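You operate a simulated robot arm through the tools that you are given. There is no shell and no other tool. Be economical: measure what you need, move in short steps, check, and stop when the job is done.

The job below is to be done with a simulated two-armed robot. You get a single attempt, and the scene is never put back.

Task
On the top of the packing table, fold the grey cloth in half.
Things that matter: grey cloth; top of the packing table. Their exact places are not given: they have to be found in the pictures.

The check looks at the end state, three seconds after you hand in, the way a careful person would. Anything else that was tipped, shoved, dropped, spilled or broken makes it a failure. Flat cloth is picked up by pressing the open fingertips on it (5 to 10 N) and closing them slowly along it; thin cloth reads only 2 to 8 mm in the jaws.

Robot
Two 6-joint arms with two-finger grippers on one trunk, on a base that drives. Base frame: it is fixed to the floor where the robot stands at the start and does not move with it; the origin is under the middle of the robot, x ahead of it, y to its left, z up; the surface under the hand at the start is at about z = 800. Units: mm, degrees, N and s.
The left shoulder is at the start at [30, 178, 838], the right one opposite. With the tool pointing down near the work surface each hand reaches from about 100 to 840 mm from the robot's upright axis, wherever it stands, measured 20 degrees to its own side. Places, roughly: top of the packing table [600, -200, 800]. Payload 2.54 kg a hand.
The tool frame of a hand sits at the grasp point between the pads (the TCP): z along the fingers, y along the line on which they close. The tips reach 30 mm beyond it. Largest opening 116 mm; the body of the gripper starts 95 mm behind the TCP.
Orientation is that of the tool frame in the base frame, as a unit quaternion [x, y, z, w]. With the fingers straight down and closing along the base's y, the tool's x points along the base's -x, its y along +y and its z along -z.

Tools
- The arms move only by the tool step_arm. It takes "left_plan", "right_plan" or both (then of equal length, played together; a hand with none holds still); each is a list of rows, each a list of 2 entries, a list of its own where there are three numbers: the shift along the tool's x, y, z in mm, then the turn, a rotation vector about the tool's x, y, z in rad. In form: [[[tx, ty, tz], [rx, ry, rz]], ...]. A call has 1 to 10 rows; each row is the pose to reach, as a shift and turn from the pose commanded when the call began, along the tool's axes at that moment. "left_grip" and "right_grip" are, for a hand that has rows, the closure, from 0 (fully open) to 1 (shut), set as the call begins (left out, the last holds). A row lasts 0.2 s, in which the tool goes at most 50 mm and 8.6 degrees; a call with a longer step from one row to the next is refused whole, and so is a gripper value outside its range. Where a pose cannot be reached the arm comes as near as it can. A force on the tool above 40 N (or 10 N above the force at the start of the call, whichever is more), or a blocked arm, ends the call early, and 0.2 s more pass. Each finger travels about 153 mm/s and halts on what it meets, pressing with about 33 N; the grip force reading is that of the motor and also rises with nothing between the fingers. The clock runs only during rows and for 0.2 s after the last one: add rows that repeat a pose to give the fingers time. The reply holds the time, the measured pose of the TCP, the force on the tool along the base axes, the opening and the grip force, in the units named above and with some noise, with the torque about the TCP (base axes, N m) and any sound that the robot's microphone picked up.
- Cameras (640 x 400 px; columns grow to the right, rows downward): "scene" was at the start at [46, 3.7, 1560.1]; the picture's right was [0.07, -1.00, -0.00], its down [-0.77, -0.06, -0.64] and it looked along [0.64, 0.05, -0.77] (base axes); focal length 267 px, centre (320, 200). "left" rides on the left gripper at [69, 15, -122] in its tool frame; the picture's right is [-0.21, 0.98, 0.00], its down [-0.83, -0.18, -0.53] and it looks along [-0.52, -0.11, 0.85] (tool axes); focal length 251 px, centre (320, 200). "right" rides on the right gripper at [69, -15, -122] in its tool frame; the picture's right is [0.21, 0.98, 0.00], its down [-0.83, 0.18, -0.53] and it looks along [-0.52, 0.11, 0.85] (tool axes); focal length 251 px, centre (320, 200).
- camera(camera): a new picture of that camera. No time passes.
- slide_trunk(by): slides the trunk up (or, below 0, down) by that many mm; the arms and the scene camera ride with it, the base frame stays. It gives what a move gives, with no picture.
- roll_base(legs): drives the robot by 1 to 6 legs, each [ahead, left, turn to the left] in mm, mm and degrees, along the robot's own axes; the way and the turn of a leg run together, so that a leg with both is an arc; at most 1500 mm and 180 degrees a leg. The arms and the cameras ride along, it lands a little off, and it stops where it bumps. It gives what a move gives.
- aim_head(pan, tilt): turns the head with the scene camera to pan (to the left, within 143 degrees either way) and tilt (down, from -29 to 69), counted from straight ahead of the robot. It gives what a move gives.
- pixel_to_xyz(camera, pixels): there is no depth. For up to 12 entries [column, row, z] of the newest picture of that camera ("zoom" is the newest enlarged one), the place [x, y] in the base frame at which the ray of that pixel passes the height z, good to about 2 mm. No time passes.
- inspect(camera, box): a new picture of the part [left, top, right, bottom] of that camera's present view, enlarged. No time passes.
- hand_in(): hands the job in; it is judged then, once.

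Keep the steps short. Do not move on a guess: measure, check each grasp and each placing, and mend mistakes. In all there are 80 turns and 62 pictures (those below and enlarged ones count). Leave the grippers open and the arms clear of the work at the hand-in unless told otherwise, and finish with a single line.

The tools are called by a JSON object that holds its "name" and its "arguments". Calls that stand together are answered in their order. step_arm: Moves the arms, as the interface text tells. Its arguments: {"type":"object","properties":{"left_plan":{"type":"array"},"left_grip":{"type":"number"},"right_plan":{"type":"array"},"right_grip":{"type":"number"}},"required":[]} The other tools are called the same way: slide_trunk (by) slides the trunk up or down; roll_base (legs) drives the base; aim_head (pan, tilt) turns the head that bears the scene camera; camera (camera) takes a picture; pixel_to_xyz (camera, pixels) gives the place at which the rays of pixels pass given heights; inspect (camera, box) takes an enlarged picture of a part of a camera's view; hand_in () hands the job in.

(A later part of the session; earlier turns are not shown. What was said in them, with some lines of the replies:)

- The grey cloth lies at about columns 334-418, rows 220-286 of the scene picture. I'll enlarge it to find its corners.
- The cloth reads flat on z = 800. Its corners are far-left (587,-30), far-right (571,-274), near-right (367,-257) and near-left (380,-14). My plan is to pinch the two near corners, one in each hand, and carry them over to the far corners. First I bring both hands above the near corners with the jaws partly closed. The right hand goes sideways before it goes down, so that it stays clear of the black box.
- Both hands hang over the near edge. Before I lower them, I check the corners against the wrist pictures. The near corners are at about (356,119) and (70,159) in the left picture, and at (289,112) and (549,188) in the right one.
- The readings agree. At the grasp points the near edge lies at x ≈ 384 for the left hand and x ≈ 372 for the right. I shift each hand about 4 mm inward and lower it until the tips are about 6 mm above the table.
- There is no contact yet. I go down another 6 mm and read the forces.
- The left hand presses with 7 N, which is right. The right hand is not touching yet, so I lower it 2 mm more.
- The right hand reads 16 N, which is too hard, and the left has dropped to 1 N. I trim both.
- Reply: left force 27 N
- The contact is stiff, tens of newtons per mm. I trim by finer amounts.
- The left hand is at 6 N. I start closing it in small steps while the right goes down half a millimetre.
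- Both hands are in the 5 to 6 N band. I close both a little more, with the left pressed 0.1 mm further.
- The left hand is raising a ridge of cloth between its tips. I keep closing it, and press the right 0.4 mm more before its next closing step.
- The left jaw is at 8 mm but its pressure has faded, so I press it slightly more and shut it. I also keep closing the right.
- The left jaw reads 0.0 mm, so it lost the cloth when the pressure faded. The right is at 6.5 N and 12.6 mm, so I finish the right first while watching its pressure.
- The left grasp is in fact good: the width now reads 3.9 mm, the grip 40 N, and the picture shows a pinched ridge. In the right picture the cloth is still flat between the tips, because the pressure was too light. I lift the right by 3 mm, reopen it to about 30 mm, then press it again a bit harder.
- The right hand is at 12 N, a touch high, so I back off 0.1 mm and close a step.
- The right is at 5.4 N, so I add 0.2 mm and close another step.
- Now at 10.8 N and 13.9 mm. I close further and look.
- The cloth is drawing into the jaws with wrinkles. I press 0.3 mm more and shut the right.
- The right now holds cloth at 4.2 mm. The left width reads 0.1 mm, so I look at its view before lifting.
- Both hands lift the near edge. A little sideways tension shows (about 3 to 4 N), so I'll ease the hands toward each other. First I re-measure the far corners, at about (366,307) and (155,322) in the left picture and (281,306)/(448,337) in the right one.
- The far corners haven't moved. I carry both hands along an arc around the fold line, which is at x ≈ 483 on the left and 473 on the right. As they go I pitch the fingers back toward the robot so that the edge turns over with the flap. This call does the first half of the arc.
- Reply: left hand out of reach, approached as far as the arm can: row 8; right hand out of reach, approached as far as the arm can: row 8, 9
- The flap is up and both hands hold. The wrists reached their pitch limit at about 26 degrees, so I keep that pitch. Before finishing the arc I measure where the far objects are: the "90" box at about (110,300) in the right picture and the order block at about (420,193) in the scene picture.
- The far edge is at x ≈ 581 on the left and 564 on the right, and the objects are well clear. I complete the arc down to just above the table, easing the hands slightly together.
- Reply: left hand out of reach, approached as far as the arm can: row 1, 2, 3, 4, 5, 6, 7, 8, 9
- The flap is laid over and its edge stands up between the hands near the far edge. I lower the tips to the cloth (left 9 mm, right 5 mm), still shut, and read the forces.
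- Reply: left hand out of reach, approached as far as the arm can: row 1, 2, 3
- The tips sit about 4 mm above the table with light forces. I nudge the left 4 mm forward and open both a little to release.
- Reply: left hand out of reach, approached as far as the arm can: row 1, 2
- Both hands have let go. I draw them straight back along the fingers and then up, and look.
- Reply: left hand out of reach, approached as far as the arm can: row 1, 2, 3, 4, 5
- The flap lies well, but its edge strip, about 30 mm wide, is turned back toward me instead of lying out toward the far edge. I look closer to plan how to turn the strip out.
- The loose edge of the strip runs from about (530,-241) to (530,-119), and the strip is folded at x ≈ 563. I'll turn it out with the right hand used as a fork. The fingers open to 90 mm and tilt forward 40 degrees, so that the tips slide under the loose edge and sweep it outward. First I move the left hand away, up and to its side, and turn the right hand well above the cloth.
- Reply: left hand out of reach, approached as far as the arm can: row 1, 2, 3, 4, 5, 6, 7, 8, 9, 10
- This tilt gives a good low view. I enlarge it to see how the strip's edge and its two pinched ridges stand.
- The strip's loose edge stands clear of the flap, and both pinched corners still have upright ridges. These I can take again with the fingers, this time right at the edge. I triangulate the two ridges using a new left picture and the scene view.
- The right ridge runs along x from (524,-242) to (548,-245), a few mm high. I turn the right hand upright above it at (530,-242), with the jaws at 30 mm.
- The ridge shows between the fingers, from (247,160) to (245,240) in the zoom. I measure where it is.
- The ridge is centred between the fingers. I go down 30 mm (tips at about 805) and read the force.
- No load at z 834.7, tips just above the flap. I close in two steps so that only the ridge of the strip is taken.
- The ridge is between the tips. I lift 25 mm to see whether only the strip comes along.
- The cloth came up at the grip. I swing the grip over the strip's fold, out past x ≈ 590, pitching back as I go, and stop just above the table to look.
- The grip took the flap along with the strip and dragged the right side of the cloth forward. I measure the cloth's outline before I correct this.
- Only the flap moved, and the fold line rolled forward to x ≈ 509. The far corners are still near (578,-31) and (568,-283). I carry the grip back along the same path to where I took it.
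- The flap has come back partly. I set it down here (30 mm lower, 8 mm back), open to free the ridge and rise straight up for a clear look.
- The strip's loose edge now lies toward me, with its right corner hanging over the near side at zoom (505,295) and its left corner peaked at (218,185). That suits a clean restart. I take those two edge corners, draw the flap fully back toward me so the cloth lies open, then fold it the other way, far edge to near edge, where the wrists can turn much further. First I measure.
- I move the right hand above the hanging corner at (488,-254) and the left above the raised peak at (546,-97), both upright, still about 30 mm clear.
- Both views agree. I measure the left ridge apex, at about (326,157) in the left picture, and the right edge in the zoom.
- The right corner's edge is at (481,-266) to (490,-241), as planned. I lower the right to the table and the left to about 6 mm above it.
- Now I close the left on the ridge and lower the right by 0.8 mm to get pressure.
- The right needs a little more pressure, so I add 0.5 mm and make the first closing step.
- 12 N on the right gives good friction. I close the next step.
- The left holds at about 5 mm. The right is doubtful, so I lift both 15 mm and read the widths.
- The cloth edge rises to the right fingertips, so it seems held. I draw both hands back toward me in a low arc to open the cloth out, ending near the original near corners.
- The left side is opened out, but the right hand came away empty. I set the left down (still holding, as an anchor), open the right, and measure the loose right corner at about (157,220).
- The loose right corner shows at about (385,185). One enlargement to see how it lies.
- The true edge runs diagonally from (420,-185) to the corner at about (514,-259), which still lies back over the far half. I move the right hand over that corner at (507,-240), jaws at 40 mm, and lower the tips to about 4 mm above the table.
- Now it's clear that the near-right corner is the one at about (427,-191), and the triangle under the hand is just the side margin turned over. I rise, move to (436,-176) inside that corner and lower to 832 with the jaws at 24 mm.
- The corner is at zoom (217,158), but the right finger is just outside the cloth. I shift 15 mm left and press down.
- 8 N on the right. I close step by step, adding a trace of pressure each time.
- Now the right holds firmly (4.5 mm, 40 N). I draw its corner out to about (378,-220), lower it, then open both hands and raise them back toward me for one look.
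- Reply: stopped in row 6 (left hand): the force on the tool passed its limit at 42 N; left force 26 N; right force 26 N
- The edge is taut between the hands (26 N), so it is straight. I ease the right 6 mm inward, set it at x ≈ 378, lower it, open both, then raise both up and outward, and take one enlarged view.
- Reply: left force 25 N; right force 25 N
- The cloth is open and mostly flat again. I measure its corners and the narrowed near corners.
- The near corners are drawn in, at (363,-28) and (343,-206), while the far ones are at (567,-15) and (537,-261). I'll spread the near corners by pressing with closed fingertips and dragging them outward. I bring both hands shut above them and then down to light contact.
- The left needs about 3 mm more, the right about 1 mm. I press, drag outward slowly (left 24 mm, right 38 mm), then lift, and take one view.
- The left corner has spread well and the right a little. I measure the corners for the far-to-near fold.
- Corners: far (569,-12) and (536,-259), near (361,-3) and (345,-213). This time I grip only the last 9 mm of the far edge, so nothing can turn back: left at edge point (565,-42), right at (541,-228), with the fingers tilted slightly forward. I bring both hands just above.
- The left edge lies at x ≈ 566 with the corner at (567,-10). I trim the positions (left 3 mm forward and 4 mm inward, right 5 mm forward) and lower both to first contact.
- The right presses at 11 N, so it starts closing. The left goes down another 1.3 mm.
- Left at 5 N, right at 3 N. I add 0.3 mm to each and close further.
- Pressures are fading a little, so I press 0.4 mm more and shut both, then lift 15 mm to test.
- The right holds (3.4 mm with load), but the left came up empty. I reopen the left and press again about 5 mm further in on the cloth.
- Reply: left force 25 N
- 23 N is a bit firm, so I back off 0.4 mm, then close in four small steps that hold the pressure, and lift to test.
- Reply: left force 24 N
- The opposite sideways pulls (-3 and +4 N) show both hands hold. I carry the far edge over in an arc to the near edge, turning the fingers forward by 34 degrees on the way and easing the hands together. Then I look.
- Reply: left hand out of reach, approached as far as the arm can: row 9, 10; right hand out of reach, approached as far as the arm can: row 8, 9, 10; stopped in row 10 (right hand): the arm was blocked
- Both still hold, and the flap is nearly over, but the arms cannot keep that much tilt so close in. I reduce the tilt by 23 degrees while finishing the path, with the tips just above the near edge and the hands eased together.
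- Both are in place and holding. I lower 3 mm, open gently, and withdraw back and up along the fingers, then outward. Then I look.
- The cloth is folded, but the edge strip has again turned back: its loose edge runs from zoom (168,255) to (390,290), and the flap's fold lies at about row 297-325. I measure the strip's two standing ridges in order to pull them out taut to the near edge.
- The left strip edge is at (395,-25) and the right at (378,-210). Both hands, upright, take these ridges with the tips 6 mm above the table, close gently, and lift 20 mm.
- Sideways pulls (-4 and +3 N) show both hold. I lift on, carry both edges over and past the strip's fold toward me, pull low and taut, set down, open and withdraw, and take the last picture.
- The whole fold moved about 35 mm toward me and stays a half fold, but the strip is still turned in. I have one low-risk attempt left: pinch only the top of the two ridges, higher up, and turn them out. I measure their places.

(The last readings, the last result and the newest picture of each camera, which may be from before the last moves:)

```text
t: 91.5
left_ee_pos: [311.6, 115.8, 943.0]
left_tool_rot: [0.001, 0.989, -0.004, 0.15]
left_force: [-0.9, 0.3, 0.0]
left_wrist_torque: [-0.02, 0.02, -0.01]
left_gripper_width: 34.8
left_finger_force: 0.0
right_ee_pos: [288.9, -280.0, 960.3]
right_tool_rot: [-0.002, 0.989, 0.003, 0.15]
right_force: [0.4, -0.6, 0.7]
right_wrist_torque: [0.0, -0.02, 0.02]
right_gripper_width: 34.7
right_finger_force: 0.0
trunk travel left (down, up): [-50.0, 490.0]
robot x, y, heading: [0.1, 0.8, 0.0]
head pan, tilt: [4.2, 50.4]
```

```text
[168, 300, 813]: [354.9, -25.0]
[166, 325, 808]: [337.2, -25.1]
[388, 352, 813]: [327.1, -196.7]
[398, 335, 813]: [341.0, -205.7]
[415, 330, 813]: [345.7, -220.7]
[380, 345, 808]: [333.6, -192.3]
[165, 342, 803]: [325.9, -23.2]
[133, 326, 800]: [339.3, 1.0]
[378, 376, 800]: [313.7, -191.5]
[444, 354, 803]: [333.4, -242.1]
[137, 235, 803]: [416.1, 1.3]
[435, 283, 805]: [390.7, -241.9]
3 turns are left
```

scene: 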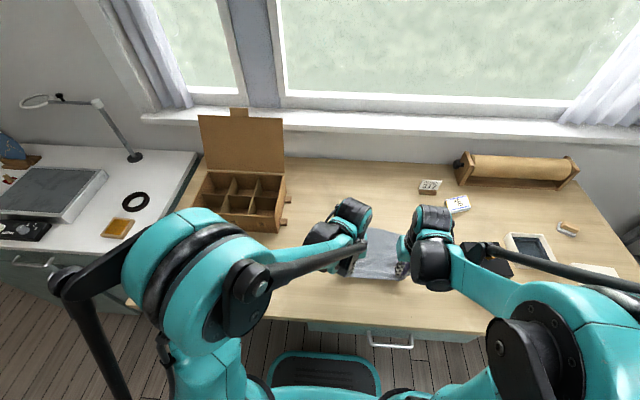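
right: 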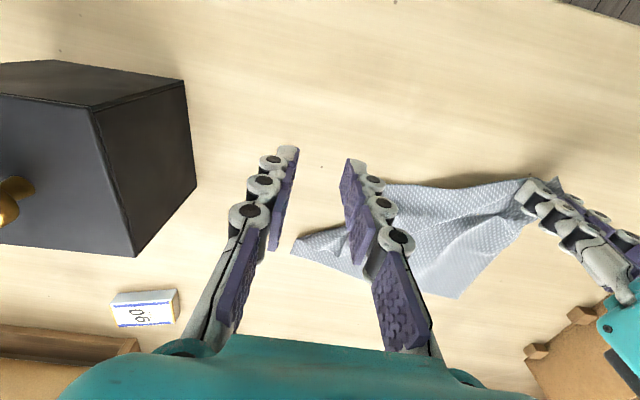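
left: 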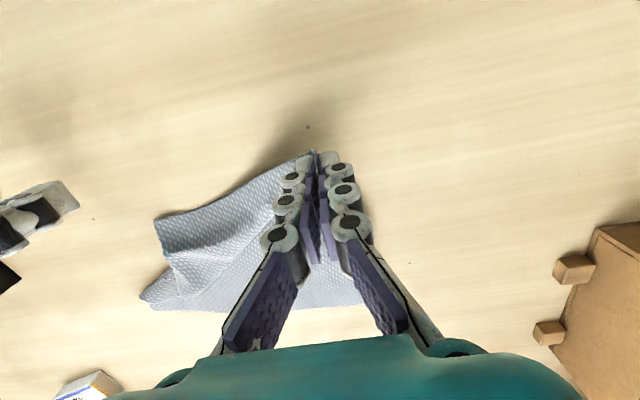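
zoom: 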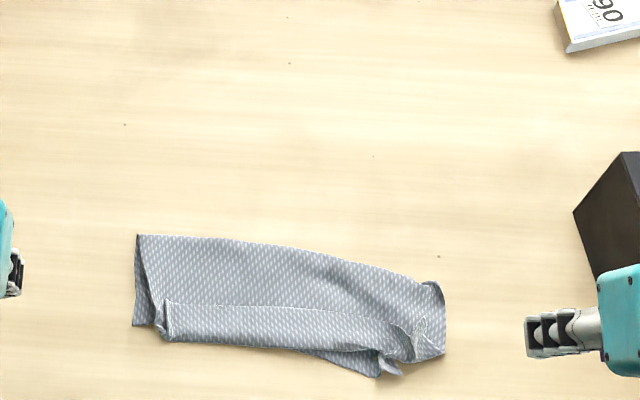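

Left ridge at (354,-25), right at about (343,-211). I close on their tops only (tips 11 mm above the table), lift, carry 42 mm toward me, set down, open and withdraw to the sides.

{"name": "step_arm", "arguments": {"left_plan": [[[-3, -24, 12], [0, 0.05, 0]], [[-6, -48, 24], [0, 0.1, 0]], [[-9, -72, 38], [0, 0.15, 0]], [[-12, -96, 52], [0, 0.2, 0]], [[-15, -119, 66], [0, 0.25, 0]], [[-18.5, -141, 80], [0, 0.3, 0]], [[-14, -141, 95], [0, 0.3, 0]], [[-9.4, -141, 109.6], [0, 0.3, 0]], [[-9.4, -141, 109.6], [0, 0.3, 0]]], "right_plan": [[[-4, 12, 16], [0, 0.05, 0]], [[-8, 24, 32], [0, 0.1, 0]], [[-12, 36, 50], [0, 0.15, 0]], [[-17, 48, 67], [0, 0.2, 0]], [[-21, 60, 84], [0, 0.25, 0]], [[-25.6, 69, 100], [0, 0.3, 0]], [[-21, 69, 115], [0, 0.3, 0]], [[-16.4, 69, 129.6], [0, 0.3, 0]], [[-16.4, 69, 129.6], [0, 0.3, 0]]], "left_grip": 0.7, "right_grip": 0.7}}

{"name": "step_arm", "arguments": {"left_plan": [[[0, 0, 0], [0, 0, 0]], [[0, 0, 0], [0, 0, 0]], [[0, 0, -12], [0, 0, 0]], [[6, 0, -24], [0, 0, 0]], [[18, 0, -26], [0, -0.1, 0]], [[30, 0, -20], [0, -0.2, 0]], [[38, 0, -8], [0, -0.3, 0]], [[42, 0, 3], [0, -0.3, 0]], [[42, 0, 3], [0, -0.3, 0]]], "right_plan": [[[0, 0, 0], [0, 0, 0]], [[0, 0, 0], [0, 0, 0]], [[0, 0, -12], [0, 0, 0]], [[6, 0, -24], [0, 0, 0]], [[18, 0, -26], [0, -0.1, 0]], [[30, 0, -20], [0, -0.2, 0]], [[38, 0, -8], [0, -0.3, 0]], [[42, 0, 3], [0, -0.3, 0]], [[42, 0, 3], [0, -0.3, 0]]], "left_grip": 1.0, "right_grip": 1.0}}

{"name": "step_arm", "arguments": {"left_plan": [[[0, 0, 0], [0, 0, 0]], [[0, 0, 0], [0, 0, 0]], [[0, 0, 0], [0, 0, 0]], [[0, 0, -10], [0, 0, 0]], [[0, 0, -30], [0, 0, 0]], [[0, 5, -60], [0, 0, 0]], [[0, 25, -90], [0, 0, 0]], [[0, 60, -105], [0, 0, 0]], [[0, 100, -110], [0, 0, 0]], [[0, 140, -110], [0, 0, 0]]], "right_plan": [[[0, 0, 0], [0, 0, 0]], [[0, 0, 0], [0, 0, 0]], [[0, 0, 0], [0, 0, 0]], [[0, 0, -10], [0, 0, 0]], [[0, 0, -30], [0, 0, 0]], [[0, -5, -60], [0, 0, 0]], [[0, -15, -90], [0, 0, 0]], [[0, -30, -115], [0, 0, 0]], [[0, -50, -130], [0, 0, 0]], [[0, -70, -130], [0, 0, 0]]], "left_grip": 0.5, "right_grip": 0.5}}

```text
t: 93.5
left_ee_pos: [353.2, -26.9, 839.5]
left_tool_rot: [0.002, 1.0, -0.005, 0.001]
left_force: [-0.4, 0.8, -0.1]
left_wrist_torque: [0.0, 0.01, -0.03]
left_gripper_width: 34.7
left_finger_force: 0.0
right_ee_pos: [342.5, -208.8, 843.8]
right_tool_rot: [-0.003, 1.0, 0.002, 0.001]
right_force: [0.0, -0.1, -0.3]
right_wrist_torque: [0.02, 0.06, 0.01]
right_gripper_width: 34.8
right_finger_force: 0.1
trunk travel left (down, up): [-50.0, 490.0]
robot x, y, heading: [-2.2, 1.3, -0.2]
head pan, tilt: [4.2, 50.4]
```

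```text
t: 95.5
left_ee_pos: [311.8, -29.3, 836.3]
left_tool_rot: [0.001, 0.989, -0.004, 0.15]
left_force: [0.4, 0.0, -1.5]
left_wrist_torque: [0.0, 0.0, 0.01]
left_gripper_width: 4.5
left_finger_force: 31.1
right_ee_pos: [301.5, -207.8, 840.8]
right_tool_rot: [-0.002, 0.989, 0.003, 0.15]
right_force: [0.2, 0.3, -1.3]
right_wrist_torque: [-0.02, -0.02, 0.0]
right_gripper_width: 3.7
right_finger_force: 30.3
trunk travel left (down, up): [-50.0, 490.0]
robot x, y, heading: [0.5, 0.5, 0.1]
head pan, tilt: [4.2, 50.4]
```

```text
t: 97.7
left_ee_pos: [276.2, 115.7, 943.6]
left_tool_rot: [0.001, 0.989, -0.004, 0.149]
left_force: [-0.2, -0.2, -0.5]
left_wrist_torque: [0.02, -0.01, -0.02]
left_gripper_width: 58.1
left_finger_force: 0.0
right_ee_pos: [262.8, -282.4, 961.7]
right_tool_rot: [-0.002, 0.989, 0.003, 0.15]
right_force: [-0.9, -0.1, -0.7]
right_wrist_torque: [-0.01, 0.0, -0.01]
right_gripper_width: 58.0
right_finger_force: 0.1
trunk travel left (down, up): [-50.0, 490.0]
robot x, y, heading: [0.9, -1.5, 0.3]
head pan, tilt: [4.2, 50.4]
2 turns are left
```

Both ridges were held at 4 mm, carried outward and released. The arms are clear and the grippers are open. My pictures and turns are used up, so I hand in.

{"name": "hand_in", "arguments": {}}

```text
The job is handed in.
```

I handed the job in with the grey cloth folded over once on the packing table, far edge toward near edge. I could not confirm that the edges line up, because the picture before my last adjustment showed the top edge turned back about 30 mm and a crooked right end, and I had no pictures left to check the result.
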